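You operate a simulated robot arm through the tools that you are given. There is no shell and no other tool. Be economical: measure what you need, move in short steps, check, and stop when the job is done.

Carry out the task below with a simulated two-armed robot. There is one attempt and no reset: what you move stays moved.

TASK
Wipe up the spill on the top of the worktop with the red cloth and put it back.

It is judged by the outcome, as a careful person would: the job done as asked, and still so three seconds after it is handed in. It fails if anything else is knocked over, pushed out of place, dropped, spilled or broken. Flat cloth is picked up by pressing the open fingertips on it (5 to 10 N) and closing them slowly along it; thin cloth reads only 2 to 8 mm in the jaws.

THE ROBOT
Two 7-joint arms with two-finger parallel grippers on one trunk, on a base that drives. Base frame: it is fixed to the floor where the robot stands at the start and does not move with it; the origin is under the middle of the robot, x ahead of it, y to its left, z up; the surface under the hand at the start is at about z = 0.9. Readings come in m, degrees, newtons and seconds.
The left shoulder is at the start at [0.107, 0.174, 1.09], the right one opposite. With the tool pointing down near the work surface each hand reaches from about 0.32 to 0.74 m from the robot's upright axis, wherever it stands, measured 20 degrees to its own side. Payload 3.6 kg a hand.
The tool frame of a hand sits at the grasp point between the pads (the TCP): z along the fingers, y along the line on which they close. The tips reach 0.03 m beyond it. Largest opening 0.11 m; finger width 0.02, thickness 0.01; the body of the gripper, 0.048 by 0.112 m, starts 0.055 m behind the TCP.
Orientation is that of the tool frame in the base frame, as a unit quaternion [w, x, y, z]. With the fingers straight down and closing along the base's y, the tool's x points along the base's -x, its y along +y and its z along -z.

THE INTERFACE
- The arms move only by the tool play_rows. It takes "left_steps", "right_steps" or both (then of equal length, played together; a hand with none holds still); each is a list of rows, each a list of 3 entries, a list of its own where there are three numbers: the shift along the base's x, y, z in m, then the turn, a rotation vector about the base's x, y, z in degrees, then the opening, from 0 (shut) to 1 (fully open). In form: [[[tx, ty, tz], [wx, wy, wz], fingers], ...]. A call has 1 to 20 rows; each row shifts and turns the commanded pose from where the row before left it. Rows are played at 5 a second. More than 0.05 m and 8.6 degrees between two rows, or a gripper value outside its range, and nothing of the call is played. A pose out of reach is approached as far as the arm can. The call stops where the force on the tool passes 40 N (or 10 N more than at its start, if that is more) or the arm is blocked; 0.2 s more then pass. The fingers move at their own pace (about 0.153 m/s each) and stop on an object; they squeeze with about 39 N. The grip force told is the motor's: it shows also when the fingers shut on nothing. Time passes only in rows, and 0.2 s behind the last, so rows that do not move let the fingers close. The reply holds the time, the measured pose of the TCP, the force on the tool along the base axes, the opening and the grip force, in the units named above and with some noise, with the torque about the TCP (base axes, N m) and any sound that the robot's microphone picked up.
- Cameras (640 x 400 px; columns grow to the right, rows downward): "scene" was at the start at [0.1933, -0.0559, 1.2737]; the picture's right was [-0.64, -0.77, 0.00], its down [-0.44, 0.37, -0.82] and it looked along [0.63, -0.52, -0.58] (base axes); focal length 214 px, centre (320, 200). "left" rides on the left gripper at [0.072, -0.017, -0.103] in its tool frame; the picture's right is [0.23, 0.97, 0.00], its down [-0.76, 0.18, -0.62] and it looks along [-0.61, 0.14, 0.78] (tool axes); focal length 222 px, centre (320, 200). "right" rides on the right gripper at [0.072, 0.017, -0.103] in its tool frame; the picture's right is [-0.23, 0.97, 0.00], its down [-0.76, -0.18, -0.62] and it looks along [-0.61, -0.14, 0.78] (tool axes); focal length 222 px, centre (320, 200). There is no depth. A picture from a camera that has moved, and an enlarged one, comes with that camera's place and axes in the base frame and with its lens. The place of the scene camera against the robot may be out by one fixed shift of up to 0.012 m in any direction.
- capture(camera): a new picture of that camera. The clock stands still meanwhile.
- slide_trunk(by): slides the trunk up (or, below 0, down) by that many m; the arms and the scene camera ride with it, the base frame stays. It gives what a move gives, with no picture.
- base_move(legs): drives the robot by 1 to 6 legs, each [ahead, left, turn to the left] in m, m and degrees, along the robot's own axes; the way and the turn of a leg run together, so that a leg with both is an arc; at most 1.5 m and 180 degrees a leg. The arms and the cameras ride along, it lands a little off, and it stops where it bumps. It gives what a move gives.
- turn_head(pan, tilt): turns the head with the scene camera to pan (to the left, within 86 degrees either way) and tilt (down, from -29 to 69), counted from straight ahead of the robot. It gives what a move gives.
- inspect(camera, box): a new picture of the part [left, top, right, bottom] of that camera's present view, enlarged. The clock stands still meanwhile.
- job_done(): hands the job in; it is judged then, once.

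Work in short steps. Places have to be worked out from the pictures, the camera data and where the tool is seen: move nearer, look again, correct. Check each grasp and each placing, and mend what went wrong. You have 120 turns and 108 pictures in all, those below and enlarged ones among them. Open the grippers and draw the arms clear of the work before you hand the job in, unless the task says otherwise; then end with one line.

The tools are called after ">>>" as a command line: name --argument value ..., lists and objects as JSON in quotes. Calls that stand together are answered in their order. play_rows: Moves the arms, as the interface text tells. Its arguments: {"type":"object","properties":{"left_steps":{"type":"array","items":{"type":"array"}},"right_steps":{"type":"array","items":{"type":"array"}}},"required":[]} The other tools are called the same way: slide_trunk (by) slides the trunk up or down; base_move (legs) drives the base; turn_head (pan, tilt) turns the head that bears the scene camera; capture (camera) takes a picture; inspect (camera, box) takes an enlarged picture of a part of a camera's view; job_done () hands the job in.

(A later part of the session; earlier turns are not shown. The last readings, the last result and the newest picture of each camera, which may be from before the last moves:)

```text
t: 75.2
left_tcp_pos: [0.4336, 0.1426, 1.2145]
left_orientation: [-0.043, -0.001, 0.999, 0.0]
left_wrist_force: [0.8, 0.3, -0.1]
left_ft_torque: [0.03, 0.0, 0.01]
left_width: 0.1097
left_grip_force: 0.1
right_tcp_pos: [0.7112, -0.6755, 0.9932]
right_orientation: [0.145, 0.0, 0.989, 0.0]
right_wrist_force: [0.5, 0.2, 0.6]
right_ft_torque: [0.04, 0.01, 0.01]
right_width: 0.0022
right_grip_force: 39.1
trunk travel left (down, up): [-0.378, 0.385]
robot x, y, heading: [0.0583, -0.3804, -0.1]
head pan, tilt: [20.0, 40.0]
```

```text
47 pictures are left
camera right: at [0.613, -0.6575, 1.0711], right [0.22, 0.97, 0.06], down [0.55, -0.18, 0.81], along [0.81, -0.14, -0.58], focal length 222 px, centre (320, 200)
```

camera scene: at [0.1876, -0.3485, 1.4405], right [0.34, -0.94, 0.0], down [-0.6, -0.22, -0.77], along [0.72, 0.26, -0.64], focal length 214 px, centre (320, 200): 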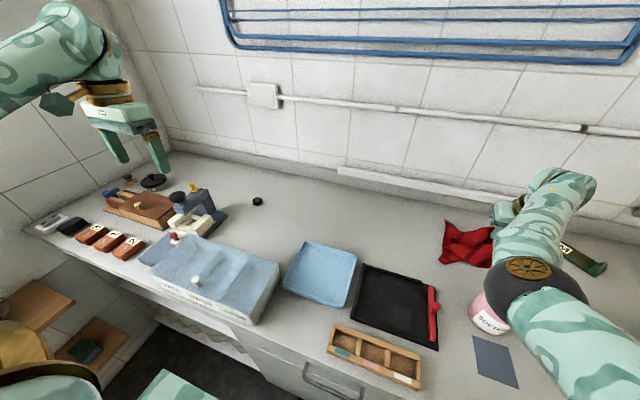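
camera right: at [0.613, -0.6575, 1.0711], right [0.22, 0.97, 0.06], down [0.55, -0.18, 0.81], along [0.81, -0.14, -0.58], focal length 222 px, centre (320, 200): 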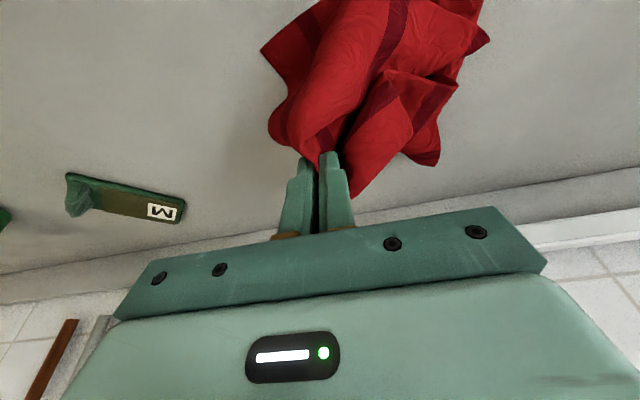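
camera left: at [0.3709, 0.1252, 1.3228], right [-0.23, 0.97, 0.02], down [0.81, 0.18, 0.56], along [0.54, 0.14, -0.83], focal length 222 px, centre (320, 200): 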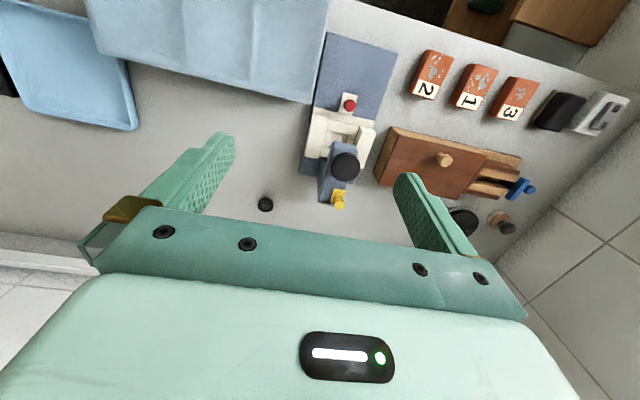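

Triangulating three views, the elbow is at about (0.40, −0.54, 1.19) — well clear of the bottle, which stands untouched. I now descend onto the spill.

>>> play_rows --right_steps '[[[0, 0, -0.015], [0, 0, 0], 0], [[0, 0, -0.015], [0, 0, 0], 0], [[0, 0, -0.015], [0, 0, 0], 0], [[0, 0, -0.006], [0, 0, 0], 0], [[0, 0, 0], [0, 0, 0], 0]]'

>>> turn_head --pan -20 --tilt 40

>>> capture --camera "scene"

```text
t: 76.4
left_tcp_pos: [0.434, 0.1418, 1.2155]
left_orientation: [-0.042, -0.002, 0.999, 0.001]
left_wrist_force: [0.4, 0.4, 0.0]
left_ft_torque: [-0.01, 0.01, -0.03]
left_width: 0.1101
left_grip_force: 0.2
right_tcp_pos: [0.7118, -0.676, 0.9407]
right_orientation: [0.144, 0.0, 0.99, 0.0]
right_wrist_force: [0.8, -0.1, 0.2]
right_ft_torque: [0.01, 0.0, -0.02]
right_width: 0.0021
right_grip_force: 39.4
trunk travel left (down, up): [-0.378, 0.385]
robot x, y, heading: [0.0528, -0.3821, 0.0]
head pan, tilt: [20.0, 40.0]
```

```text
t: 77.5
left_tcp_pos: [0.4332, 0.1422, 1.2145]
left_orientation: [-0.043, -0.002, 0.999, 0.001]
left_wrist_force: [0.0, 0.2, -0.4]
left_ft_torque: [0.01, -0.02, -0.01]
left_width: 0.1099
left_grip_force: 0.1
right_tcp_pos: [0.7111, -0.6761, 0.9423]
right_orientation: [0.145, 0.0, 0.989, 0.001]
right_wrist_force: [-0.2, 0.0, 0.2]
right_ft_torque: [0.01, 0.02, 0.02]
right_width: 0.0024
right_grip_force: 38.8
trunk travel left (down, up): [-0.378, 0.385]
robot x, y, heading: [0.0527, -0.3794, 0.3]
head pan, tilt: [-20.0, 40.0]
```

```text
46 pictures are left
camera scene: at [0.1876, -0.4065, 1.4405], right [-0.34, -0.94, 0.0], down [-0.6, 0.22, -0.77], along [0.72, -0.26, -0.64], focal length 214 px, centre (320, 200)
```

scene: 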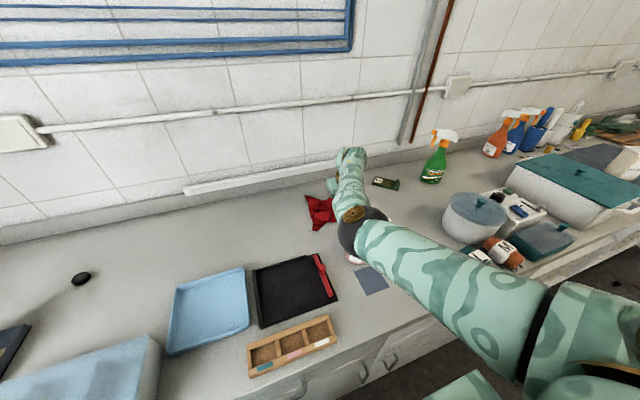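

I press down gently to find contact.

>>> play_rows --right_steps '[[[0, 0, -0.005], [0, 0, 0], 0], [[0, 0, -0.003], [0, 0, 0], 0], [[0, 0, -0.002], [0, 0, 0], 0], [[0, 0, 0], [0, 0, 0], 0]]'

```text
t: 78.5
left_tcp_pos: [0.4339, 0.1424, 1.2158]
left_orientation: [-0.041, -0.003, 0.999, 0.0]
left_wrist_force: [-0.1, -0.2, 0.3]
left_ft_torque: [-0.03, 0.0, 0.04]
left_width: 0.1101
left_grip_force: 0.0
right_tcp_pos: [0.7131, -0.6761, 0.9329]
right_orientation: [0.146, 0.0, 0.989, 0.0]
right_wrist_force: [0.4, -0.3, 5.9]
right_ft_torque: [-0.01, -0.01, 0.03]
right_width: 0.0019
right_grip_force: 39.3
trunk travel left (down, up): [-0.378, 0.385]
robot x, y, heading: [0.0552, -0.3758, 0.3]
head pan, tilt: [-20.0, 40.0]
```

Contact at 5.9 N. I now wipe in a raster of strokes over x 0.66–0.75, y −0.64 to −0.72.

>>> play_rows --right_steps '[[[-0.025, 0.018, -0.001], [0, 0, 0], 0], [[-0.03, 0.018, 0], [0, 0, 0], 0], [[0.03, 0, 0], [0, 0, 0], 0], [[0.03, 0, 0], [0, 0, 0], 0], [[0.03, 0, 0], [0, 0, 0], 0], [[0, -0.02, 0], [0, 0, 0], 0], [[-0.03, 0, 0], [0, 0, 0], 0], [[-0.03, 0, 0], [0, 0, 0], 0], [[-0.03, 0, 0], [0, 0, 0], 0], [[0, -0.02, 0], [0, 0, 0], 0], [[0.03, 0, 0], [0, 0, 0], 0], [[0.03, 0, 0], [0, 0, 0], 0], [[0.03, 0, 0], [0, 0, 0], 0], [[0, -0.02, 0], [0, 0, 0], 0], [[-0.03, 0, 0], [0, 0, 0], 0], [[-0.03, 0, 0], [0, 0, 0], 0], [[-0.03, 0, 0], [0, 0, 0], 0], [[0, -0.02, 0], [0, 0, 0], 0], [[0, 0, 0], [0, 0, 0], 0]]'

>>> capture --camera "scene"

>>> capture --camera "right"

```text
t: 82.5
left_tcp_pos: [0.4335, 0.1424, 1.2149]
left_orientation: [-0.042, -0.002, 0.999, 0.0]
left_wrist_force: [-0.5, 0.1, 0.7]
left_ft_torque: [0.0, 0.02, -0.01]
left_width: 0.1099
left_grip_force: 0.1
right_tcp_pos: [0.6477, -0.7177, 0.932]
right_orientation: [0.145, 0.0, 0.989, -0.001]
right_wrist_force: [-0.8, 1.2, 8.7]
right_ft_torque: [0.0, 0.05, -0.03]
right_width: 0.0022
right_grip_force: 39.5
right hand out of reach, approached as far as the arm can: row 5, 13
trunk travel left (down, up): [-0.378, 0.385]
robot x, y, heading: [0.053, -0.381, 0.2]
head pan, tilt: [-20.0, 40.0]
```

```text
45 pictures are left
camera scene: at [0.1869, -0.4055, 1.4406], right [-0.34, -0.94, 0.0], down [-0.6, 0.22, -0.77], along [0.72, -0.26, -0.64], focal length 214 px, centre (320, 200)
```

scene: 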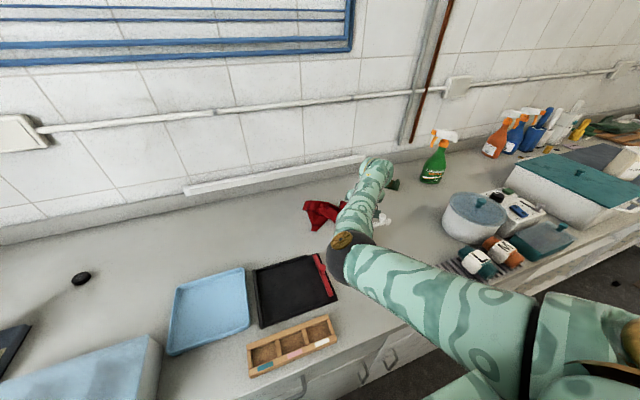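

```text
44 pictures are left
camera right: at [0.5489, -0.6989, 1.0109], right [0.22, 0.97, 0.06], down [0.55, -0.18, 0.82], along [0.81, -0.14, -0.58], focal length 222 px, centre (320, 200)
```

right: 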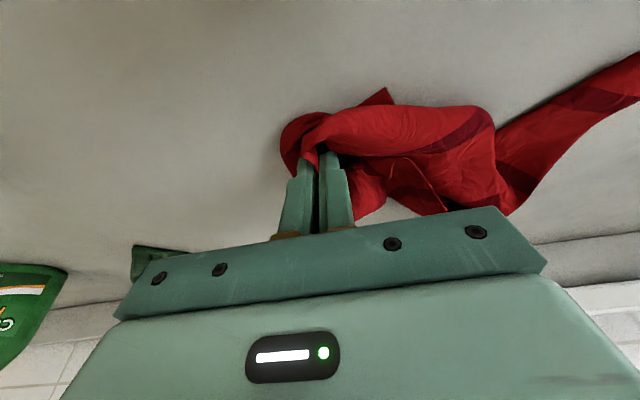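

The wrist camera came close to the bottle's nozzle at this end of the stroke, so I move out to larger x right away, wiping the far rows, and stay above x 0.675.

>>> play_rows --right_steps '[[[0.03, 0, 0], [0, 0, 0], 0], [[0.03, 0, 0], [0, 0, 0], 0], [[0.03, 0, 0], [0, 0, 0], 0], [[0, -0.02, 0], [0, 0, 0], 0], [[-0.03, 0, 0], [0, 0, 0], 0], [[-0.03, 0, 0], [0, 0, 0], 0], [[0.015, 0.03, 0], [0, 0, 0], 0], [[0, 0.03, 0], [0, 0, 0], 0], [[0.0, 0.03, 0], [0, 0, 0], 0], [[0.03, 0, 0], [0, 0, 0], 0], [[0, -0.03, 0], [0, 0, 0], 0], [[0, -0.03, 0], [0, 0, 0], 0], [[0, -0.03, 0], [0, 0, 0], 0], [[0, 0, 0], [0, 0, 0], 0]]'

>>> capture --camera "scene"

>>> capture --camera "right"

```text
t: 85.5
left_tcp_pos: [0.4331, 0.1438, 1.2149]
left_orientation: [-0.041, -0.002, 0.999, 0.0]
left_wrist_force: [0.3, 0.5, 0.6]
left_ft_torque: [0.0, -0.02, -0.04]
left_width: 0.1099
left_grip_force: 0.1
right_tcp_pos: [0.7168, -0.7363, 0.9329]
right_orientation: [0.145, 0.001, 0.989, -0.001]
right_wrist_force: [-1.0, 0.4, 5.8]
right_ft_torque: [0.02, 0.05, -0.01]
right_width: 0.0024
right_grip_force: 39.1
right hand out of reach, approached as far as the arm can: row 4
trunk travel left (down, up): [-0.378, 0.385]
robot x, y, heading: [0.053, -0.377, 0.2]
head pan, tilt: [-20.0, 40.0]
```

```text
43 pictures are left
camera scene: at [0.187, -0.4058, 1.4406], right [-0.34, -0.94, 0.0], down [-0.6, 0.22, -0.77], along [0.72, -0.26, -0.64], focal length 214 px, centre (320, 200)
```

scene: 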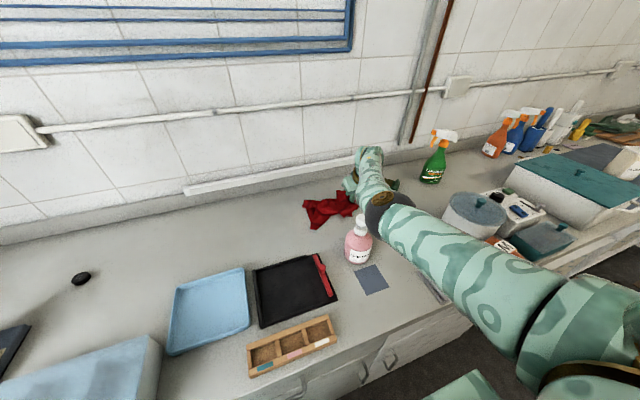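

```text
42 pictures are left
camera right: at [0.6177, -0.7183, 1.0109], right [0.22, 0.97, 0.06], down [0.55, -0.18, 0.82], along [0.81, -0.14, -0.58], focal length 222 px, centre (320, 200)
```

right: 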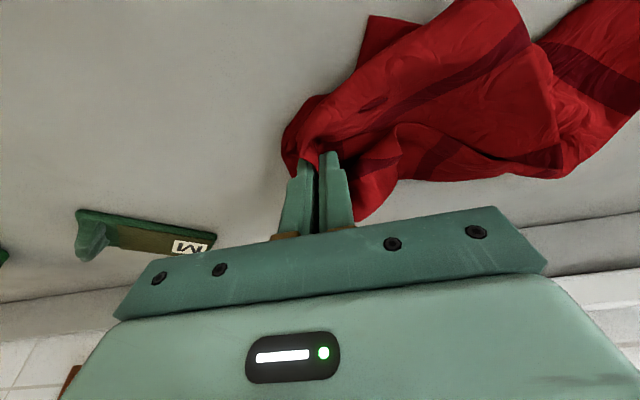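

Wiped. The bottle looks unmoved. I lift the cloth and drive left so I can inspect the spill area.

>>> play_rows --right_steps '[[[0, 0, 0.03], [0, 0, 0], 0], [[0, 0, 0.03], [0, 0, 0], 0], [[0, 0.0, 0.03], [0, 0, 0], 0], [[0, 0.01, 0.03], [0, 0, 0], 0], [[0, 0.02, 0.03], [0, 0, 0], 0], [[0, 0, 0], [0, 0, 0], 0]]'

>>> base_move --legs '[[0, 0.2, 0]]'

>>> capture --camera "scene"

```text
t: 86.9
left_tcp_pos: [0.4336, 0.1406, 1.2146]
left_orientation: [-0.042, -0.001, 0.999, 0.001]
left_wrist_force: [-0.1, -0.1, -0.1]
left_ft_torque: [0.01, 0.01, -0.03]
left_width: 0.11
left_grip_force: 0.1
right_tcp_pos: [0.7191, -0.7058, 1.0824]
right_orientation: [0.144, 0.0, 0.99, 0.0]
right_wrist_force: [0.0, 1.2, 0.1]
right_ft_torque: [-0.01, -0.02, 0.0]
right_width: 0.002
right_grip_force: 38.8
trunk travel left (down, up): [-0.378, 0.385]
robot x, y, heading: [0.0541, -0.3784, -0.1]
head pan, tilt: [-20.0, 40.0]
```

```text
t: 88.5
left_tcp_pos: [0.4319, 0.3438, 1.214]
left_orientation: [-0.042, -0.004, 0.999, 0.001]
left_wrist_force: [-0.2, 0.8, 0.1]
left_ft_torque: [-0.05, 0.02, 0.0]
left_width: 0.1102
left_grip_force: 0.0
right_tcp_pos: [0.719, -0.5029, 1.0824]
right_orientation: [0.144, -0.001, 0.99, -0.001]
right_wrist_force: [0.1, 0.6, 0.4]
right_ft_torque: [-0.03, -0.02, -0.04]
right_width: 0.002
right_grip_force: 38.7
trunk travel left (down, up): [-0.378, 0.385]
robot x, y, heading: [0.0532, -0.1804, 0.2]
head pan, tilt: [-20.0, 40.0]
```

```text
41 pictures are left
camera scene: at [0.1874, -0.2061, 1.4406], right [-0.34, -0.94, 0.0], down [-0.61, 0.22, -0.77], along [0.72, -0.26, -0.64], focal length 214 px, centre (320, 200)
```

scene: 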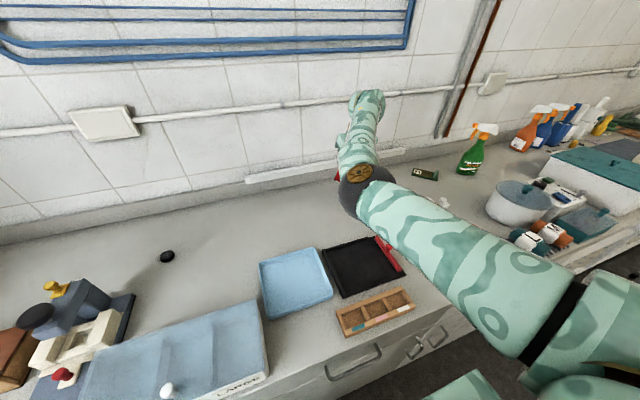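

The arm hides the spot. I drive further left (needed anyway for laying the cloth back) and look again.

>>> base_move --legs '[[0, 0.2, 0]]'

>>> turn_head --pan -40 --tilt 35

>>> capture --camera "scene"

>>> capture --camera "right"

```text
t: 90.1
left_tcp_pos: [0.4325, 0.5423, 1.214]
left_orientation: [-0.043, -0.002, 0.999, 0.001]
left_wrist_force: [0.0, -0.5, -0.6]
left_ft_torque: [-0.07, -0.04, -0.03]
left_width: 0.1103
left_grip_force: 0.0
right_tcp_pos: [0.7181, -0.3052, 1.0827]
right_orientation: [0.144, 0.0, 0.99, -0.001]
right_wrist_force: [0.5, 0.6, -0.8]
right_ft_torque: [-0.03, 0.0, 0.0]
right_width: 0.0023
right_grip_force: 39.0
trunk travel left (down, up): [-0.378, 0.385]
robot x, y, heading: [0.0511, 0.0214, 0.1]
head pan, tilt: [-20.0, 40.0]
```

```text
t: 90.9
left_tcp_pos: [0.4318, 0.5418, 1.2148]
left_orientation: [-0.042, -0.002, 0.999, 0.001]
left_wrist_force: [-0.2, 0.1, 1.0]
left_ft_torque: [-0.02, -0.02, 0.0]
left_width: 0.11
left_grip_force: 0.1
right_tcp_pos: [0.7179, -0.306, 1.0817]
right_orientation: [0.145, -0.001, 0.989, 0.0]
right_wrist_force: [0.0, 0.3, -0.5]
right_ft_torque: [-0.03, -0.02, 0.01]
right_width: 0.0021
right_grip_force: 39.0
trunk travel left (down, up): [-0.378, 0.385]
robot x, y, heading: [0.0522, 0.0193, 0.3]
head pan, tilt: [-40.0, 35.0]
```

```text
40 pictures are left
camera scene: at [0.1745, -0.0362, 1.4481], right [-0.64, -0.77, 0.0], down [-0.44, 0.37, -0.82], along [0.63, -0.52, -0.57], focal length 214 px, centre (320, 200)
```

scene: 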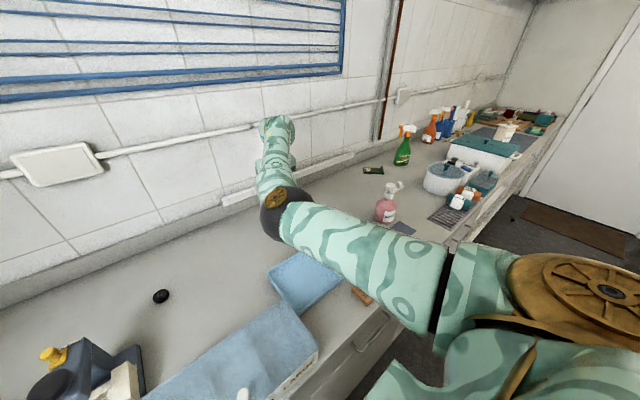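

```text
39 pictures are left
camera right: at [0.6193, -0.2886, 1.1602], right [0.22, 0.97, 0.06], down [0.55, -0.18, 0.81], along [0.81, -0.14, -0.58], focal length 222 px, centre (320, 200)
```

right: 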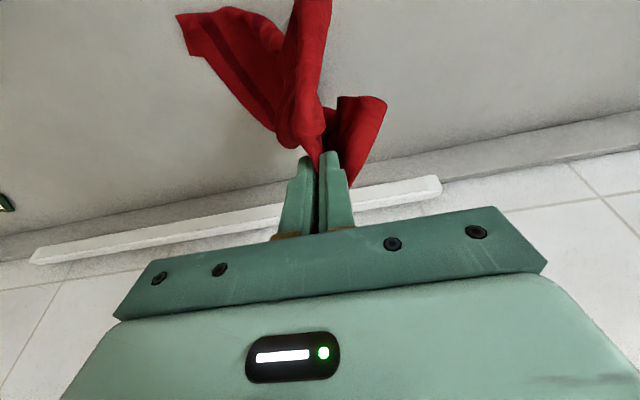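

I inspect the spill location, which should be around pixel (355, 194).

>>> inspect --camera "scene" --box '[307, 164, 403, 224]'

```text
6.67 times, centred on (355, 194) of scene
camera zoom: at [0.1745, -0.0362, 1.4481], right [-0.64, -0.77, 0.0], down [-0.44, 0.37, -0.82], along [0.63, -0.52, -0.57], focal length 1430 px, centre (87, 240)
```

zoom: 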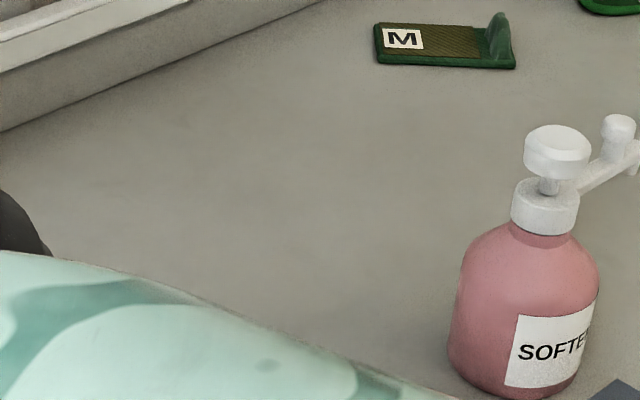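

No mark is visible there now, and the bottle stands as before. Before driving further left to lay the cloth out, I check the left side's clearance.

>>> turn_head --pan 45 --tilt 30

>>> capture --camera "scene"

>>> capture --camera "left"

```text
t: 92.5
left_tcp_pos: [0.432, 0.5424, 1.2144]
left_orientation: [-0.042, -0.003, 0.999, 0.001]
left_wrist_force: [-0.5, 0.2, 0.6]
left_ft_torque: [0.0, 0.06, 0.03]
left_width: 0.1102
left_grip_force: 0.0
right_tcp_pos: [0.7175, -0.3058, 1.0827]
right_orientation: [0.144, 0.0, 0.99, 0.0]
right_wrist_force: [-0.3, -0.1, -0.1]
right_ft_torque: [0.01, 0.0, 0.02]
right_width: 0.0021
right_grip_force: 38.5
trunk travel left (down, up): [-0.378, 0.385]
robot x, y, heading: [0.0525, 0.0161, 0.2]
head pan, tilt: [45.0, 30.0]
```

```text
37 pictures are left
camera scene: at [0.1707, 0.0845, 1.4559], right [0.71, -0.71, 0.0], down [-0.35, -0.35, -0.87], along [0.61, 0.61, -0.5], focal length 214 px, centre (320, 200)
```

scene: 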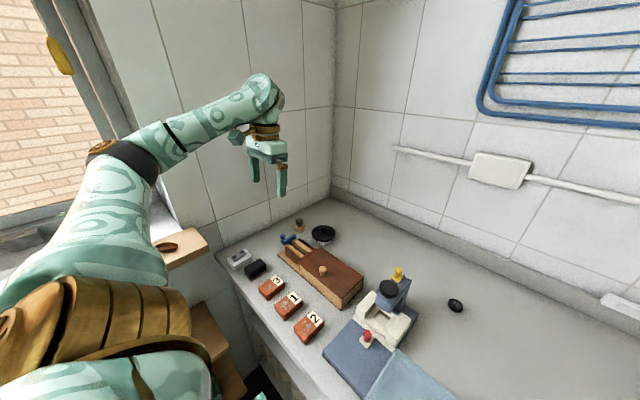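

```text
36 pictures are left
camera left: at [0.3689, 0.5236, 1.3229], right [-0.23, 0.97, 0.02], down [0.81, 0.18, 0.56], along [0.54, 0.15, -0.83], focal length 222 px, centre (320, 200)
```

left: 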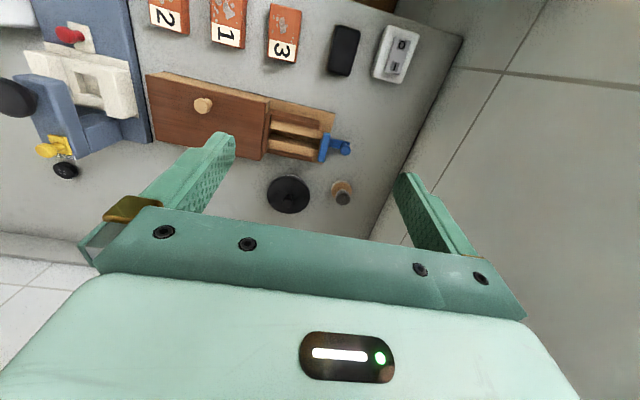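

The left wall is at y ≈ 0.76, leaving ~0.1 m. I try bringing both hands leftwards/inwards by arm motion, raising the cloth at the same time.

>>> play_rows --right_steps '[[[0, 0.03, 0.02], [0, 0, 0], 0], [[0, 0.03, 0.02], [0, 0, 0], 0], [[0, 0.03, 0.02], [0, 0, 0], 0], [[0, 0.03, 0.02], [0, 0, 0], 0], [[0, 0, 0], [0, 0, 0], 0]]' --left_steps '[[[0, -0.03, 0], [0, 0, 0], 1], [[0, -0.03, 0], [0, 0, 0], 1], [[0, -0.03, 0], [0, 0, 0], 1], [[0, -0.03, 0], [0, 0, 0], 1], [[0, 0, 0], [0, 0, 0], 1]]'

>>> turn_head --pan 0 --tilt 40

>>> capture --camera "scene"

```text
t: 93.7
left_tcp_pos: [0.4311, 0.4204, 1.2145]
left_orientation: [-0.042, -0.003, 0.999, 0.001]
left_wrist_force: [-0.1, 0.1, -0.6]
left_ft_torque: [-0.01, -0.01, 0.02]
left_width: 0.1098
left_grip_force: 0.0
right_tcp_pos: [0.7164, -0.1851, 1.1608]
right_orientation: [0.144, -0.001, 0.99, 0.0]
right_wrist_force: [-0.5, -0.2, 0.3]
right_ft_torque: [0.01, -0.04, 0.0]
right_width: 0.0022
right_grip_force: 39.2
trunk travel left (down, up): [-0.378, 0.385]
robot x, y, heading: [0.0561, 0.0214, 0.1]
head pan, tilt: [45.0, 30.0]
```

```text
t: 94.8
left_tcp_pos: [0.4311, 0.4215, 1.2149]
left_orientation: [-0.041, -0.003, 0.999, 0.001]
left_wrist_force: [0.8, 0.1, -0.5]
left_ft_torque: [0.02, 0.0, -0.01]
left_width: 0.1102
left_grip_force: 0.0
right_tcp_pos: [0.7173, -0.1845, 1.1615]
right_orientation: [0.144, 0.0, 0.99, 0.0]
right_wrist_force: [0.0, 0.6, -0.1]
right_ft_torque: [0.0, 0.01, -0.02]
right_width: 0.0023
right_grip_force: 39.2
trunk travel left (down, up): [-0.378, 0.385]
robot x, y, heading: [0.0563, 0.015, 0.0]
head pan, tilt: [0.0, 40.0]
```

```text
35 pictures are left
camera scene: at [0.1919, 0.0208, 1.4405], right [0.0, -1.0, 0.0], down [-0.64, 0.0, -0.77], along [0.77, 0.0, -0.64], focal length 214 px, centre (320, 200)
```

scene: 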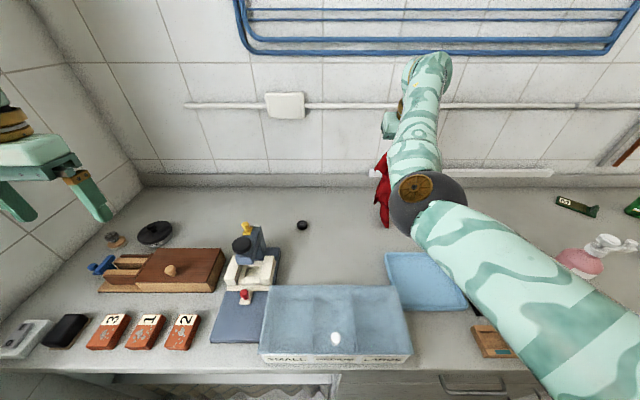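

That works well. I move the hand on 0.11 m to the left with the arm so that laying down can be done in one smooth arc.

>>> play_rows --right_steps '[[[0.005, 0.03, 0.01], [0, 0, 0], 0], [[0.005, 0.03, 0.01], [0, 0, 0], 0], [[0, 0.03, 0], [0, 0, 0], 0], [[0, 0.02, 0], [0, 0, 0], 0], [[0, 0, 0], [0, 0, 0], 0]]'

>>> capture --camera "scene"

>>> capture --camera "right"

```text
t: 96.0
left_tcp_pos: [0.4319, 0.4206, 1.2147]
left_orientation: [-0.041, -0.003, 0.999, 0.001]
left_wrist_force: [0.4, -0.8, 0.0]
left_ft_torque: [0.01, 0.01, 0.0]
left_width: 0.1099
left_grip_force: 0.0
right_tcp_pos: [0.7283, -0.0766, 1.1815]
right_orientation: [0.144, -0.001, 0.99, 0.0]
right_wrist_force: [0.9, -0.3, 0.0]
right_ft_torque: [0.0, 0.0, 0.01]
right_width: 0.0024
right_grip_force: 38.8
trunk travel left (down, up): [-0.378, 0.385]
robot x, y, heading: [0.0548, 0.0208, 0.2]
head pan, tilt: [0.0, 40.0]
```

```text
34 pictures are left
camera scene: at [0.192, 0.0205, 1.4405], right [0.0, -1.0, 0.0], down [-0.64, 0.0, -0.77], along [0.77, 0.0, -0.64], focal length 214 px, centre (320, 200)
```

scene: 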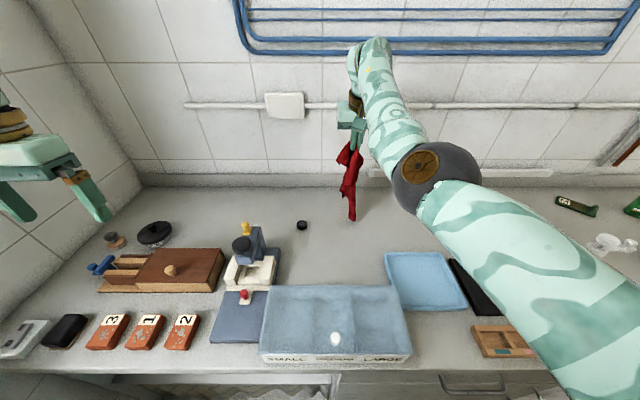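

```text
33 pictures are left
camera right: at [0.6294, -0.0581, 1.26], right [0.22, 0.97, 0.06], down [0.55, -0.18, 0.81], along [0.81, -0.14, -0.58], focal length 222 px, centre (320, 200)
```

right: 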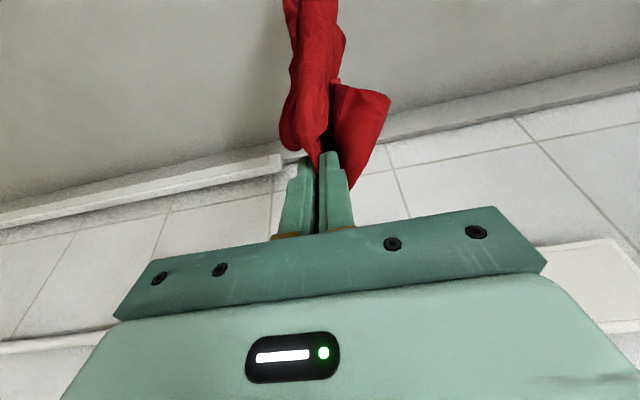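

The cloth hangs as a column with its lower end just at the worktop near y −0.085. I shift 4 cm more left, then lay it down along an arc toward −y.

>>> play_rows --right_steps '[[[0, 0.02, 0], [0, 0, 0], 0], [[0, 0.02, -0.005], [0, 0, 0], 0], [[0, 0, 0], [0, 0, 0], 0], [[0, -0.0245, -0.0013], [0, 0, 0], 0], [[0, -0.0243, -0.0035], [0, 0, 0], 0], [[0, -0.0238, -0.006], [0, 0, 0], 0], [[0, -0.0232, -0.0083], [0, 0, 0], 0], [[0, -0.022, -0.0105], [0, 0, 0], 0], [[0, -0.0213, -0.0128], [0, 0, 0], 0], [[0, -0.0195, -0.0145], [0, 0, 0], 0], [[0, -0.0183, -0.0165], [0, 0, 0], 0], [[0, -0.0165, -0.0183], [0, 0, 0], 0], [[0, -0.0145, -0.0195], [0, 0, 0], 0], [[0, -0.0128, -0.0213], [0, 0, 0], 0], [[0, -0.0105, -0.022], [0, 0, 0], 0], [[0, -0.0083, -0.0232], [0, 0, 0], 0], [[0, -0.006, -0.0238], [0, 0, 0], 0], [[0, -0.0035, -0.02], [0, 0, 0], 0], [[0, -0.0013, -0.01], [0, 0, 0], 0], [[0, 0, 0], [0, 0, 0], 0]]'

>>> capture --camera "scene"

>>> capture --camera "right"

```text
t: 100.2
left_tcp_pos: [0.4308, 0.4208, 1.2145]
left_orientation: [-0.043, -0.003, 0.999, 0.001]
left_wrist_force: [-1.3, 0.0, 0.2]
left_ft_torque: [-0.01, 0.02, 0.0]
left_width: 0.1099
left_grip_force: 0.0
right_tcp_pos: [0.7262, -0.2854, 0.9466]
right_orientation: [0.145, 0.0, 0.989, -0.001]
right_wrist_force: [0.7, 0.6, 0.1]
right_ft_torque: [0.01, 0.04, 0.02]
right_width: 0.0025
right_grip_force: 38.8
right hand out of reach, approached as far as the arm can: row 2
trunk travel left (down, up): [-0.378, 0.385]
robot x, y, heading: [0.0582, 0.0214, -0.0]
head pan, tilt: [0.0, 40.0]
```

```text
32 pictures are left
camera scene: at [0.1918, 0.0207, 1.4405], right [0.0, -1.0, 0.0], down [-0.64, 0.0, -0.77], along [0.77, 0.0, -0.64], focal length 214 px, centre (320, 200)
```

scene: 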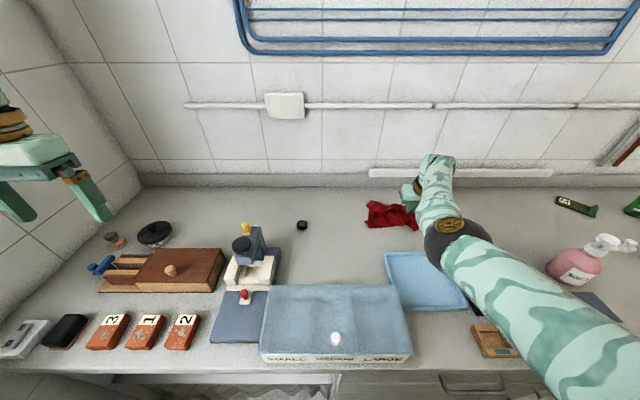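

```text
31 pictures are left
camera right: at [0.627, -0.2684, 1.0249], right [0.22, 0.97, 0.06], down [0.55, -0.18, 0.81], along [0.81, -0.14, -0.58], focal length 222 px, centre (320, 200)
```

right: 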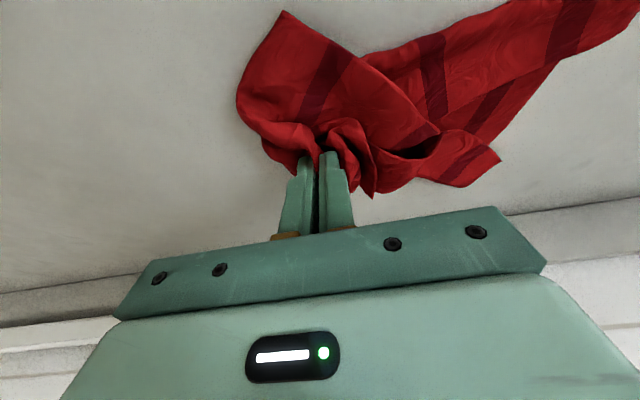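

The cloth lies bunched near its place. I lower the last bit, release, lift away, and look.

>>> play_rows --right_steps '[[[0, 0, -0.007], [0, 0, 0], 0], [[0, 0, -0.002], [0, 0, 0], 0], [[0, 0, 0], [0, 0, 0], 0.15], [[0, 0, 0], [0, 0, 0], 0.35], [[0, 0, 0], [0, 0, 0], 0.35], [[0, 0, 0.02], [0, 0, 0], 0.35], [[0, 0, 0.03], [0, 0, 0], 0.35], [[0, 0, 0.03], [0, 0, 0], 0.35], [[0, 0, 0.03], [0, 0, 0], 0.35], [[0, -0.03, 0.03], [0, 0, 0], 0.35], [[0, -0.03, 0.03], [0, 0, 0], 0.35]]'

>>> base_move --legs '[[0, -0.32, 0]]'

>>> turn_head --pan 0 --tilt 40

>>> capture --camera "scene"

```text
t: 102.6
left_tcp_pos: [0.4318, 0.4206, 1.2162]
left_orientation: [-0.041, -0.002, 0.999, 0.002]
left_wrist_force: [-0.7, 0.5, 0.1]
left_ft_torque: [0.01, -0.01, 0.0]
left_width: 0.11
left_grip_force: 0.1
right_tcp_pos: [0.7264, -0.3448, 1.1068]
right_orientation: [0.145, -0.001, 0.989, 0.001]
right_wrist_force: [0.0, 0.1, 0.3]
right_ft_torque: [0.04, -0.04, -0.01]
right_width: 0.0384
right_grip_force: 0.0
trunk travel left (down, up): [-0.378, 0.385]
robot x, y, heading: [0.0531, 0.0197, 0.4]
head pan, tilt: [0.0, 40.0]
```

```text
t: 104.8
left_tcp_pos: [0.4332, 0.094, 1.2159]
left_orientation: [-0.042, 0.001, 0.999, 0.002]
left_wrist_force: [0.9, -0.4, 0.1]
left_ft_torque: [-0.01, 0.01, 0.0]
left_width: 0.1101
left_grip_force: 0.0
right_tcp_pos: [0.7219, -0.6737, 1.1072]
right_orientation: [0.144, 0.002, 0.99, 0.0]
right_wrist_force: [-1.0, 0.1, 0.2]
right_ft_torque: [0.02, 0.02, -0.03]
right_width: 0.0388
right_grip_force: 0.0
trunk travel left (down, up): [-0.378, 0.385]
robot x, y, heading: [0.049, -0.3028, -0.1]
head pan, tilt: [0.0, 40.0]
```

```text
t: 105.4
left_tcp_pos: [0.4342, 0.0947, 1.2158]
left_orientation: [-0.041, 0.001, 0.999, 0.001]
left_wrist_force: [-0.5, 0.0, -0.6]
left_ft_torque: [-0.03, 0.0, 0.04]
left_width: 0.1101
left_grip_force: 0.1
right_tcp_pos: [0.7239, -0.6725, 1.1073]
right_orientation: [0.145, 0.002, 0.989, 0.0]
right_wrist_force: [-0.5, 0.2, -0.8]
right_ft_torque: [0.01, 0.02, 0.01]
right_width: 0.0383
right_grip_force: 0.1
trunk travel left (down, up): [-0.378, 0.385]
robot x, y, heading: [0.0522, -0.303, -0.1]
head pan, tilt: [0.0, 40.0]
```

```text
30 pictures are left
camera scene: at [0.1915, -0.3037, 1.4405], right [0.0, -1.0, 0.0], down [-0.64, 0.0, -0.77], along [0.77, 0.0, -0.64], focal length 214 px, centre (320, 200)
```

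scene: 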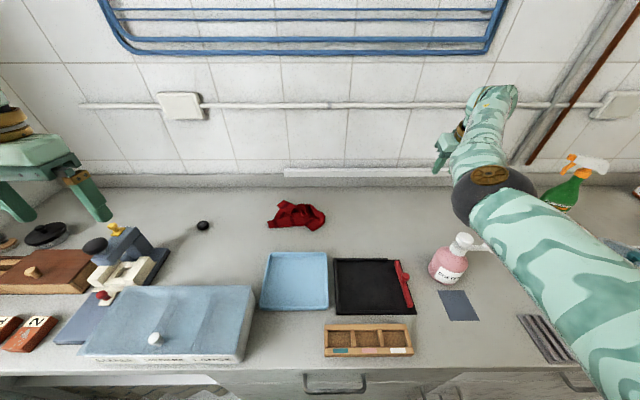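

The cloth is back but crumpled. The spill spot (pixel ≈ (431, 225)) is visible from here; I inspect both.

>>> inspect --camera "scene" --box '[386, 197, 476, 253]'

>>> inspect --camera "scene" --box '[230, 180, 350, 255]'

```text
7.11 times, centred on (431, 225) of scene
camera zoom: at [0.1915, -0.3037, 1.4405], right [0.0, -1.0, 0.0], down [-0.64, 0.0, -0.77], along [0.77, 0.0, -0.64], focal length 1525 px, centre (-469, 22)
```

zoom: 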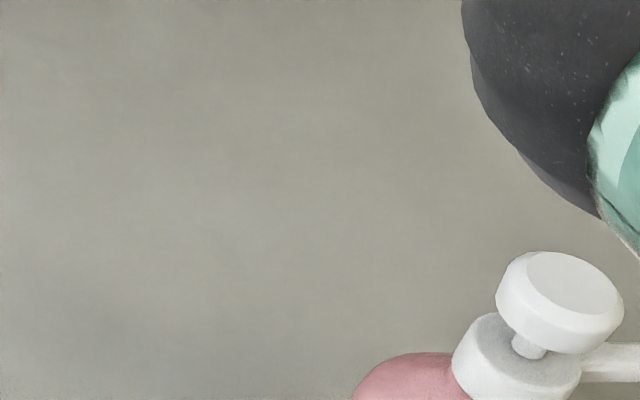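

```text
5.33 times, centred on (290, 218) of scene
camera zoom: at [0.1915, -0.3037, 1.4405], right [0.0, -1.0, 0.0], down [-0.64, 0.0, -0.77], along [0.77, 0.0, -0.64], focal length 1144 px, centre (480, 107)
```

zoom: 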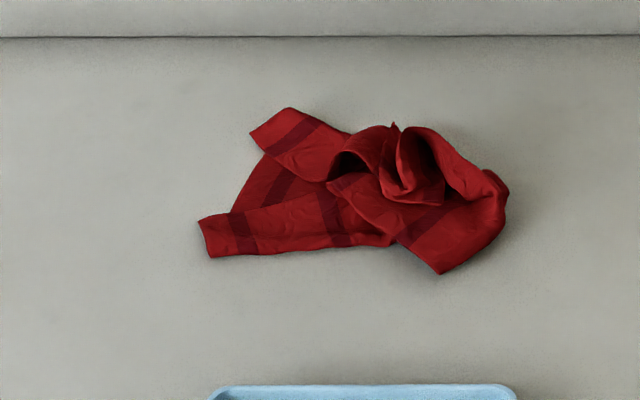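

The spill is gone, and the cloth lies centred near (0.745, −0.22) but crumpled, so I'll spread it by pulling corners. First I drive back left and put the hand over the near-left flap end at about (0.715, −0.145).

>>> base_move --legs '[[0, 0.4, 0]]'

>>> play_rows --right_steps '[[[-0.005, 0.03, -0.03], [0, 0, 0], 0.35], [[-0.005, 0.03, -0.03], [0, 0, 0], 0.35], [[-0.005, 0.03, -0.03], [0, 0, 0], 0.35], [[0, 0.03, -0.02], [0, 0, 0], 0.35], [[0, 0.0, -0.02], [0, 0, 0], 0.35], [[0, 0, 0], [0, 0, 0], 0.35]]'

>>> capture --camera "right"

```text
t: 107.9
left_tcp_pos: [0.4378, 0.4917, 1.215]
left_orientation: [-0.042, 0.002, 0.999, 0.002]
left_wrist_force: [0.3, 0.0, 0.0]
left_ft_torque: [-0.02, 0.02, 0.01]
left_width: 0.11
left_grip_force: 0.1
right_tcp_pos: [0.7241, -0.278, 1.1062]
right_orientation: [0.144, 0.005, 0.99, -0.001]
right_wrist_force: [0.2, -0.1, 0.3]
right_ft_torque: [0.0, 0.01, -0.01]
right_width: 0.0384
right_grip_force: 0.1
trunk travel left (down, up): [-0.378, 0.385]
robot x, y, heading: [0.0557, 0.0946, -0.3]
head pan, tilt: [0.0, 40.0]
```

```text
t: 109.3
left_tcp_pos: [0.4378, 0.4909, 1.2148]
left_orientation: [-0.042, 0.003, 0.999, 0.002]
left_wrist_force: [-0.3, 0.3, 0.3]
left_ft_torque: [-0.04, -0.01, 0.0]
left_width: 0.1101
left_grip_force: 0.2
right_tcp_pos: [0.7086, -0.1572, 0.9754]
right_orientation: [0.144, 0.004, 0.99, -0.001]
right_wrist_force: [0.0, 0.0, -0.4]
right_ft_torque: [0.01, -0.02, -0.02]
right_width: 0.0386
right_grip_force: 0.2
trunk travel left (down, up): [-0.378, 0.385]
robot x, y, heading: [0.0574, 0.0951, -0.7]
head pan, tilt: [0.0, 40.0]
```

```text
27 pictures are left
camera right: at [0.6094, -0.1386, 1.054], right [0.23, 0.97, 0.07], down [0.55, -0.18, 0.82], along [0.8, -0.15, -0.58], focal length 222 px, centre (320, 200)
```

right: 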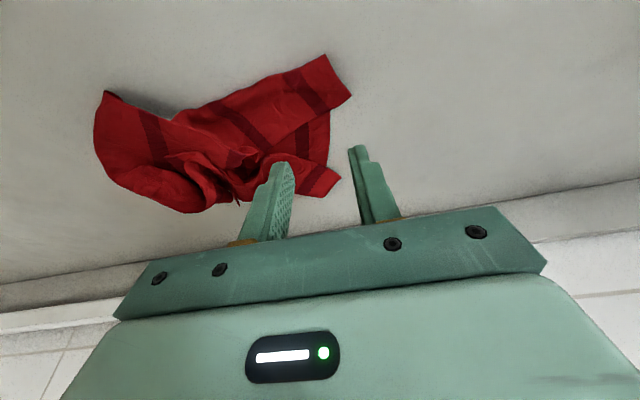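

The flap end's tip is 3 cm nearer than my landing point. I correct by (−0.03, +0.006) and descend to light contact.

>>> play_rows --right_steps '[[[-0.015, 0.003, -0.01], [0, 0, 0], 0.35], [[-0.015, 0.003, -0.015], [0, 0, 0], 0.35], [[0, 0, -0.01], [0, 0, 0], 0.35], [[0, 0, -0.005], [0, 0, 0], 0.35], [[0, 0, -0.002], [0, 0, 0], 0.35], [[0, 0, 0], [0, 0, 0], 0.35]]'

>>> capture --camera "right"

```text
t: 110.7
left_tcp_pos: [0.4382, 0.4904, 1.2143]
left_orientation: [-0.042, 0.002, 0.999, 0.001]
left_wrist_force: [-0.1, -0.1, 0.4]
left_ft_torque: [0.03, 0.0, 0.01]
left_width: 0.1099
left_grip_force: 0.1
right_tcp_pos: [0.6801, -0.1517, 0.9337]
right_orientation: [0.144, 0.004, 0.99, -0.002]
right_wrist_force: [0.6, -0.8, -0.4]
right_ft_torque: [0.01, -0.02, 0.0]
right_width: 0.0385
right_grip_force: 0.1
trunk travel left (down, up): [-0.378, 0.385]
robot x, y, heading: [0.0598, 0.0954, -0.5]
head pan, tilt: [0.0, 40.0]
```

```text
26 pictures are left
camera right: at [0.581, -0.1326, 1.012], right [0.23, 0.97, 0.06], down [0.55, -0.18, 0.82], along [0.8, -0.15, -0.58], focal length 222 px, centre (320, 200)
```

right: 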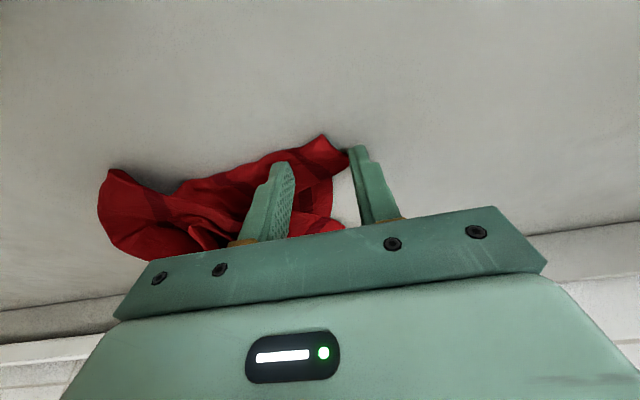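

The right fingertip is just past the flap's end; I shift 12 mm toward −y, then press lightly.

>>> play_rows --right_steps '[[[0, -0.012, 0.002], [0, 0, 0], 0.35], [[0, 0, -0.002], [0, 0, 0], 0.35], [[0, 0, -0.002], [0, 0, 0], 0.35], [[0, 0, 0], [0, 0, 0], 0.35]]'

```text
t: 111.7
left_tcp_pos: [0.4383, 0.4907, 1.2152]
left_orientation: [-0.041, 0.003, 0.999, 0.001]
left_wrist_force: [-1.0, 0.3, -0.3]
left_ft_torque: [0.0, -0.02, -0.02]
left_width: 0.1101
left_grip_force: 0.1
right_tcp_pos: [0.6805, -0.1629, 0.934]
right_orientation: [0.146, 0.004, 0.989, 0.0]
right_wrist_force: [0.7, 0.4, 4.5]
right_ft_torque: [-0.09, 0.01, -0.03]
right_width: 0.0386
right_grip_force: 0.6
trunk travel left (down, up): [-0.378, 0.385]
robot x, y, heading: [0.0551, 0.0945, -0.4]
head pan, tilt: [0.0, 40.0]
```

Good light contact. I press slightly, close slowly, lift 6 mm and pull this corner towards the near-left (−0.06, +0.09).

>>> play_rows --right_steps '[[[0, 0, -0.0007], [0, 0, 0], 0.3], [[0, 0, 0], [0, 0, 0], 0.25], [[0, 0, 0], [0, 0, 0], 0.2], [[0, 0, 0], [0, 0, 0], 0.15], [[0, 0, 0], [0, 0, 0], 0.1], [[0, 0, 0], [0, 0, 0], 0.05], [[0, 0, 0], [0, 0, 0], 0], [[0, 0, 0], [0, 0, 0], 0], [[0, 0, 0.006], [0, 0, 0], 0], [[-0.01, 0.015, 0.004], [0, 0, 0], 0], [[-0.01, 0.015, 0], [0, 0, 0], 0], [[-0.01, 0.015, 0], [0, 0, 0], 0], [[-0.01, 0.015, 0], [0, 0, 0], 0], [[-0.01, 0.015, 0], [0, 0, 0], 0], [[-0.01, 0.015, 0], [0, 0, 0], 0], [[0, 0, 0], [0, 0, 0], 0]]'

>>> capture --camera "right"

>>> inspect --camera "scene" --box '[300, 140, 500, 265]'

```text
t: 115.1
left_tcp_pos: [0.438, 0.4918, 1.2147]
left_orientation: [-0.042, 0.003, 0.999, 0.001]
left_wrist_force: [-0.5, 0.3, 0.1]
left_ft_torque: [0.0, -0.01, -0.01]
left_width: 0.1102
left_grip_force: 0.1
right_tcp_pos: [0.6305, -0.0892, 0.9574]
right_orientation: [0.161, 0.014, 0.987, -0.009]
right_wrist_force: [1.6, -0.9, 0.2]
right_ft_torque: [-0.03, 0.01, 0.0]
right_width: 0.0034
right_grip_force: 39.1
trunk travel left (down, up): [-0.378, 0.385]
robot x, y, heading: [0.058, 0.0968, -0.8]
head pan, tilt: [0.0, 40.0]
```

```text
25 pictures are left
camera right: at [0.5294, -0.0672, 1.0319], right [0.25, 0.97, 0.06], down [0.52, -0.18, 0.83], along [0.82, -0.18, -0.55], focal length 222 px, centre (320, 200)
```

right: 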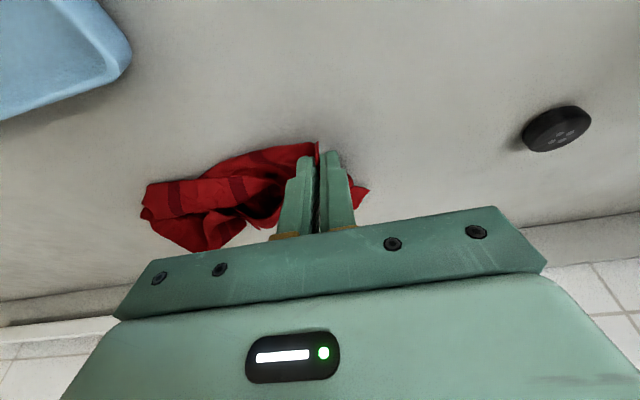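

```text
3.20 times, centred on (400, 202) of scene
camera zoom: at [0.1943, 0.0934, 1.4405], right [-0.01, -1.0, 0.0], down [-0.64, 0.01, -0.77], along [0.77, -0.01, -0.64], focal length 686 px, centre (64, 192)
```

zoom: 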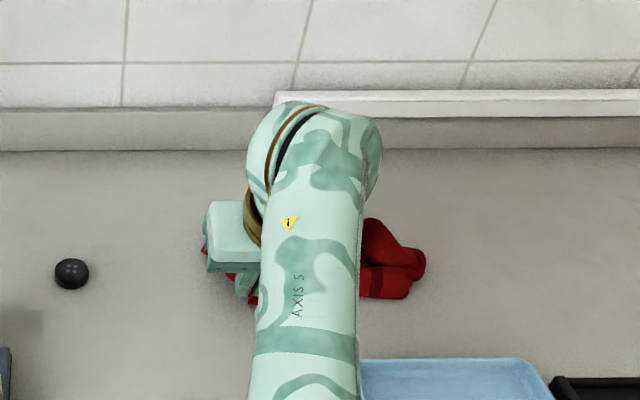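

The corner is pulled to about (0.64, −0.09) with the right end barely shifted. I lower, release, and lift off.

>>> play_rows --right_steps '[[[0, 0, -0.008], [0, 0, 0], 0], [[0, 0, -0.008], [0, 0, 0], 0], [[0, 0, 0], [0, 0, 0], 0.1], [[0, 0, 0], [0, 0, 0], 0.25], [[0, 0, 0], [0, 0, 0], 0.25], [[0, 0, 0.03], [0, 0, 0], 0.25], [[0, 0, 0.03], [0, 0, 0], 0.25], [[0, -0.02, 0.03], [0, 0, 0], 0.25], [[0.02, -0.03, 0.02], [0, 0, 0], 0.25], [[0.02, -0.03, 0.02], [0, 0, 0], 0.25], [[0, 0, 0], [0, 0, 0], 0.25]]'

>>> base_move --legs '[[0, -0.3, 0.6]]'

>>> capture --camera "scene"

```text
t: 117.5
left_tcp_pos: [0.4374, 0.4907, 1.214]
left_orientation: [-0.042, 0.002, 0.999, 0.001]
left_wrist_force: [-0.8, 0.6, -0.4]
left_ft_torque: [0.04, 0.01, -0.02]
left_width: 0.1102
left_grip_force: 0.0
right_tcp_pos: [0.6585, -0.1547, 1.058]
right_orientation: [0.144, 0.005, 0.99, 0.0]
right_wrist_force: [-0.6, 0.4, 0.4]
right_ft_torque: [-0.03, 0.01, 0.0]
right_width: 0.0276
right_grip_force: 0.1
trunk travel left (down, up): [-0.378, 0.385]
robot x, y, heading: [0.0537, 0.0977, -0.5]
head pan, tilt: [0.0, 40.0]
```

```text
t: 119.5
left_tcp_pos: [0.4319, 0.1976, 1.2158]
left_orientation: [-0.041, -0.005, 0.999, 0.002]
left_wrist_force: [-0.1, 0.2, 0.2]
left_ft_torque: [-0.05, 0.0, 0.02]
left_width: 0.11
left_grip_force: 0.1
right_tcp_pos: [0.6637, -0.4456, 1.0573]
right_orientation: [0.145, -0.004, 0.989, 0.0]
right_wrist_force: [0.1, -0.7, 0.3]
right_ft_torque: [0.04, 0.0, 0.01]
right_width: 0.0277
right_grip_force: 0.0
trunk travel left (down, up): [-0.378, 0.385]
robot x, y, heading: [0.0534, -0.2038, 0.5]
head pan, tilt: [0.0, 40.0]
```

```text
23 pictures are left
camera scene: at [0.1939, -0.2052, 1.4405], right [0.01, -1.0, 0.0], down [-0.64, 0.0, -0.77], along [0.77, 0.01, -0.64], focal length 214 px, centre (320, 200)
```

scene: 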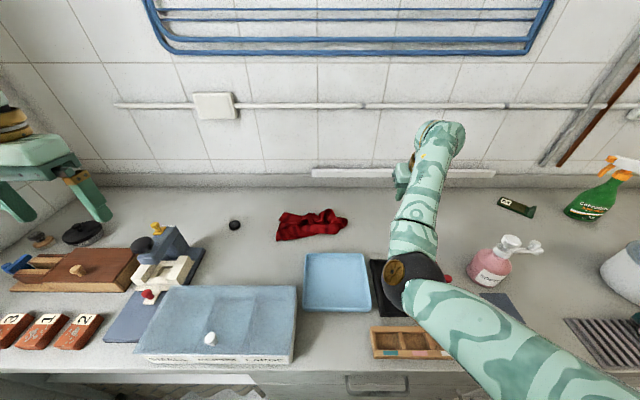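

>>> inspect --camera "scene" --box '[256, 190, 368, 260]'

```text
5.71 times, centred on (312, 225) of scene
camera zoom: at [0.1939, -0.2052, 1.4405], right [0.01, -1.0, 0.0], down [-0.64, 0.0, -0.77], along [0.77, 0.01, -0.64], focal length 1226 px, centre (366, 57)
```

zoom: 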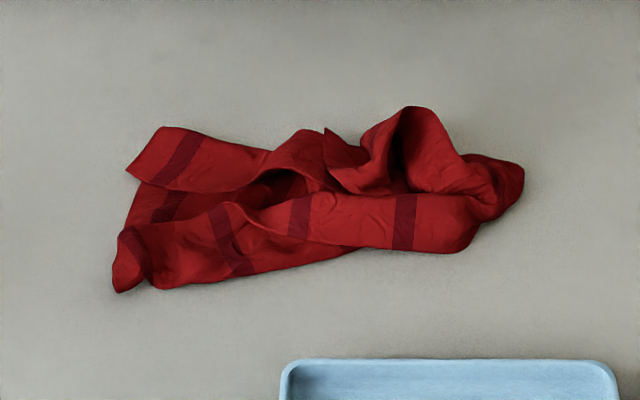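

The cloth's left side is now spread out to y −0.06. I pull the near-right part the same way: pinch at about (0.675, −0.24) and pull to (0.64, −0.34).

>>> base_move --legs '[[0, 0.12, 0]]'

>>> play_rows --right_steps '[[[0, 0.03, -0.02], [0, 0, 0], 0.35], [[0, 0.03, -0.02], [0, 0, 0], 0.35], [[0, 0.025, -0.02], [0, 0, 0], 0.35], [[0, 0, -0.02], [0, 0, 0], 0.35], [[0, 0, 0], [0, 0, 0], 0.35]]'

>>> capture --camera "right"

```text
t: 120.8
left_tcp_pos: [0.4318, 0.3211, 1.215]
left_orientation: [-0.042, -0.004, 0.999, 0.001]
left_wrist_force: [-0.5, 1.0, -0.3]
left_ft_torque: [-0.03, 0.0, -0.02]
left_width: 0.1101
left_grip_force: 0.1
right_tcp_pos: [0.6621, -0.3229, 1.058]
right_orientation: [0.144, -0.004, 0.99, -0.001]
right_wrist_force: [0.0, 0.1, 0.3]
right_ft_torque: [-0.01, -0.02, -0.03]
right_width: 0.0277
right_grip_force: 0.1
trunk travel left (down, up): [-0.378, 0.385]
robot x, y, heading: [0.0528, -0.0842, 0.5]
head pan, tilt: [0.0, 40.0]
```

```text
t: 122.0
left_tcp_pos: [0.4309, 0.3198, 1.2144]
left_orientation: [-0.042, -0.006, 0.999, 0.002]
left_wrist_force: [0.0, 0.0, -0.1]
left_ft_torque: [0.02, -0.02, -0.01]
left_width: 0.1098
left_grip_force: 0.0
right_tcp_pos: [0.6619, -0.2371, 0.9782]
right_orientation: [0.144, -0.003, 0.99, 0.001]
right_wrist_force: [-0.4, -0.1, 0.3]
right_ft_torque: [0.01, -0.01, 0.0]
right_width: 0.0384
right_grip_force: 0.1
trunk travel left (down, up): [-0.378, 0.385]
robot x, y, heading: [0.057, -0.0832, 0.6]
head pan, tilt: [0.0, 40.0]
```

```text
21 pictures are left
camera right: at [0.563, -0.2217, 1.0564], right [0.21, 0.98, 0.06], down [0.55, -0.17, 0.81], along [0.81, -0.14, -0.58], focal length 222 px, centre (320, 200)
```

right: 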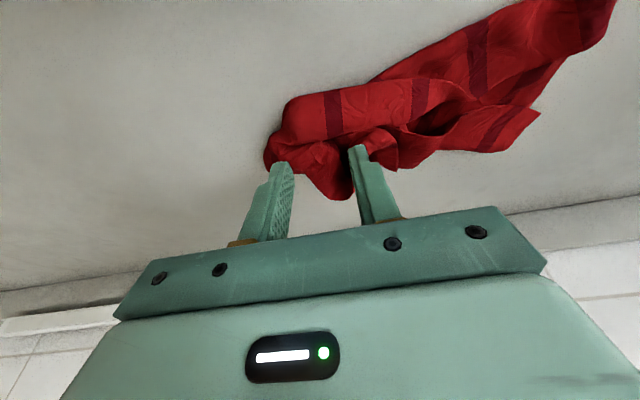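

The landing point is on the near-right fold. I shift 6 mm to the left and descend carefully.

>>> play_rows --right_steps '[[[0, 0.006, -0.015], [0, 0, 0], 0.35], [[0, 0, -0.015], [0, 0, 0], 0.35], [[0, 0, -0.008], [0, 0, 0], 0.35], [[0, 0, -0.004], [0, 0, 0], 0.35], [[0, 0, -0.002], [0, 0, 0], 0.35], [[0, 0, 0], [0, 0, 0], 0.35]]'

```text
t: 123.3
left_tcp_pos: [0.4306, 0.3191, 1.2148]
left_orientation: [-0.042, -0.004, 0.999, 0.0]
left_wrist_force: [0.2, -0.5, 0.5]
left_ft_torque: [-0.01, 0.02, 0.0]
left_width: 0.1099
left_grip_force: 0.0
right_tcp_pos: [0.6619, -0.233, 0.9345]
right_orientation: [0.144, -0.002, 0.99, 0.0]
right_wrist_force: [0.1, -1.1, 3.9]
right_ft_torque: [-0.01, -0.04, 0.01]
right_width: 0.0383
right_grip_force: 0.3
trunk travel left (down, up): [-0.378, 0.385]
robot x, y, heading: [0.0546, -0.0811, 0.2]
head pan, tilt: [0.0, 40.0]
```

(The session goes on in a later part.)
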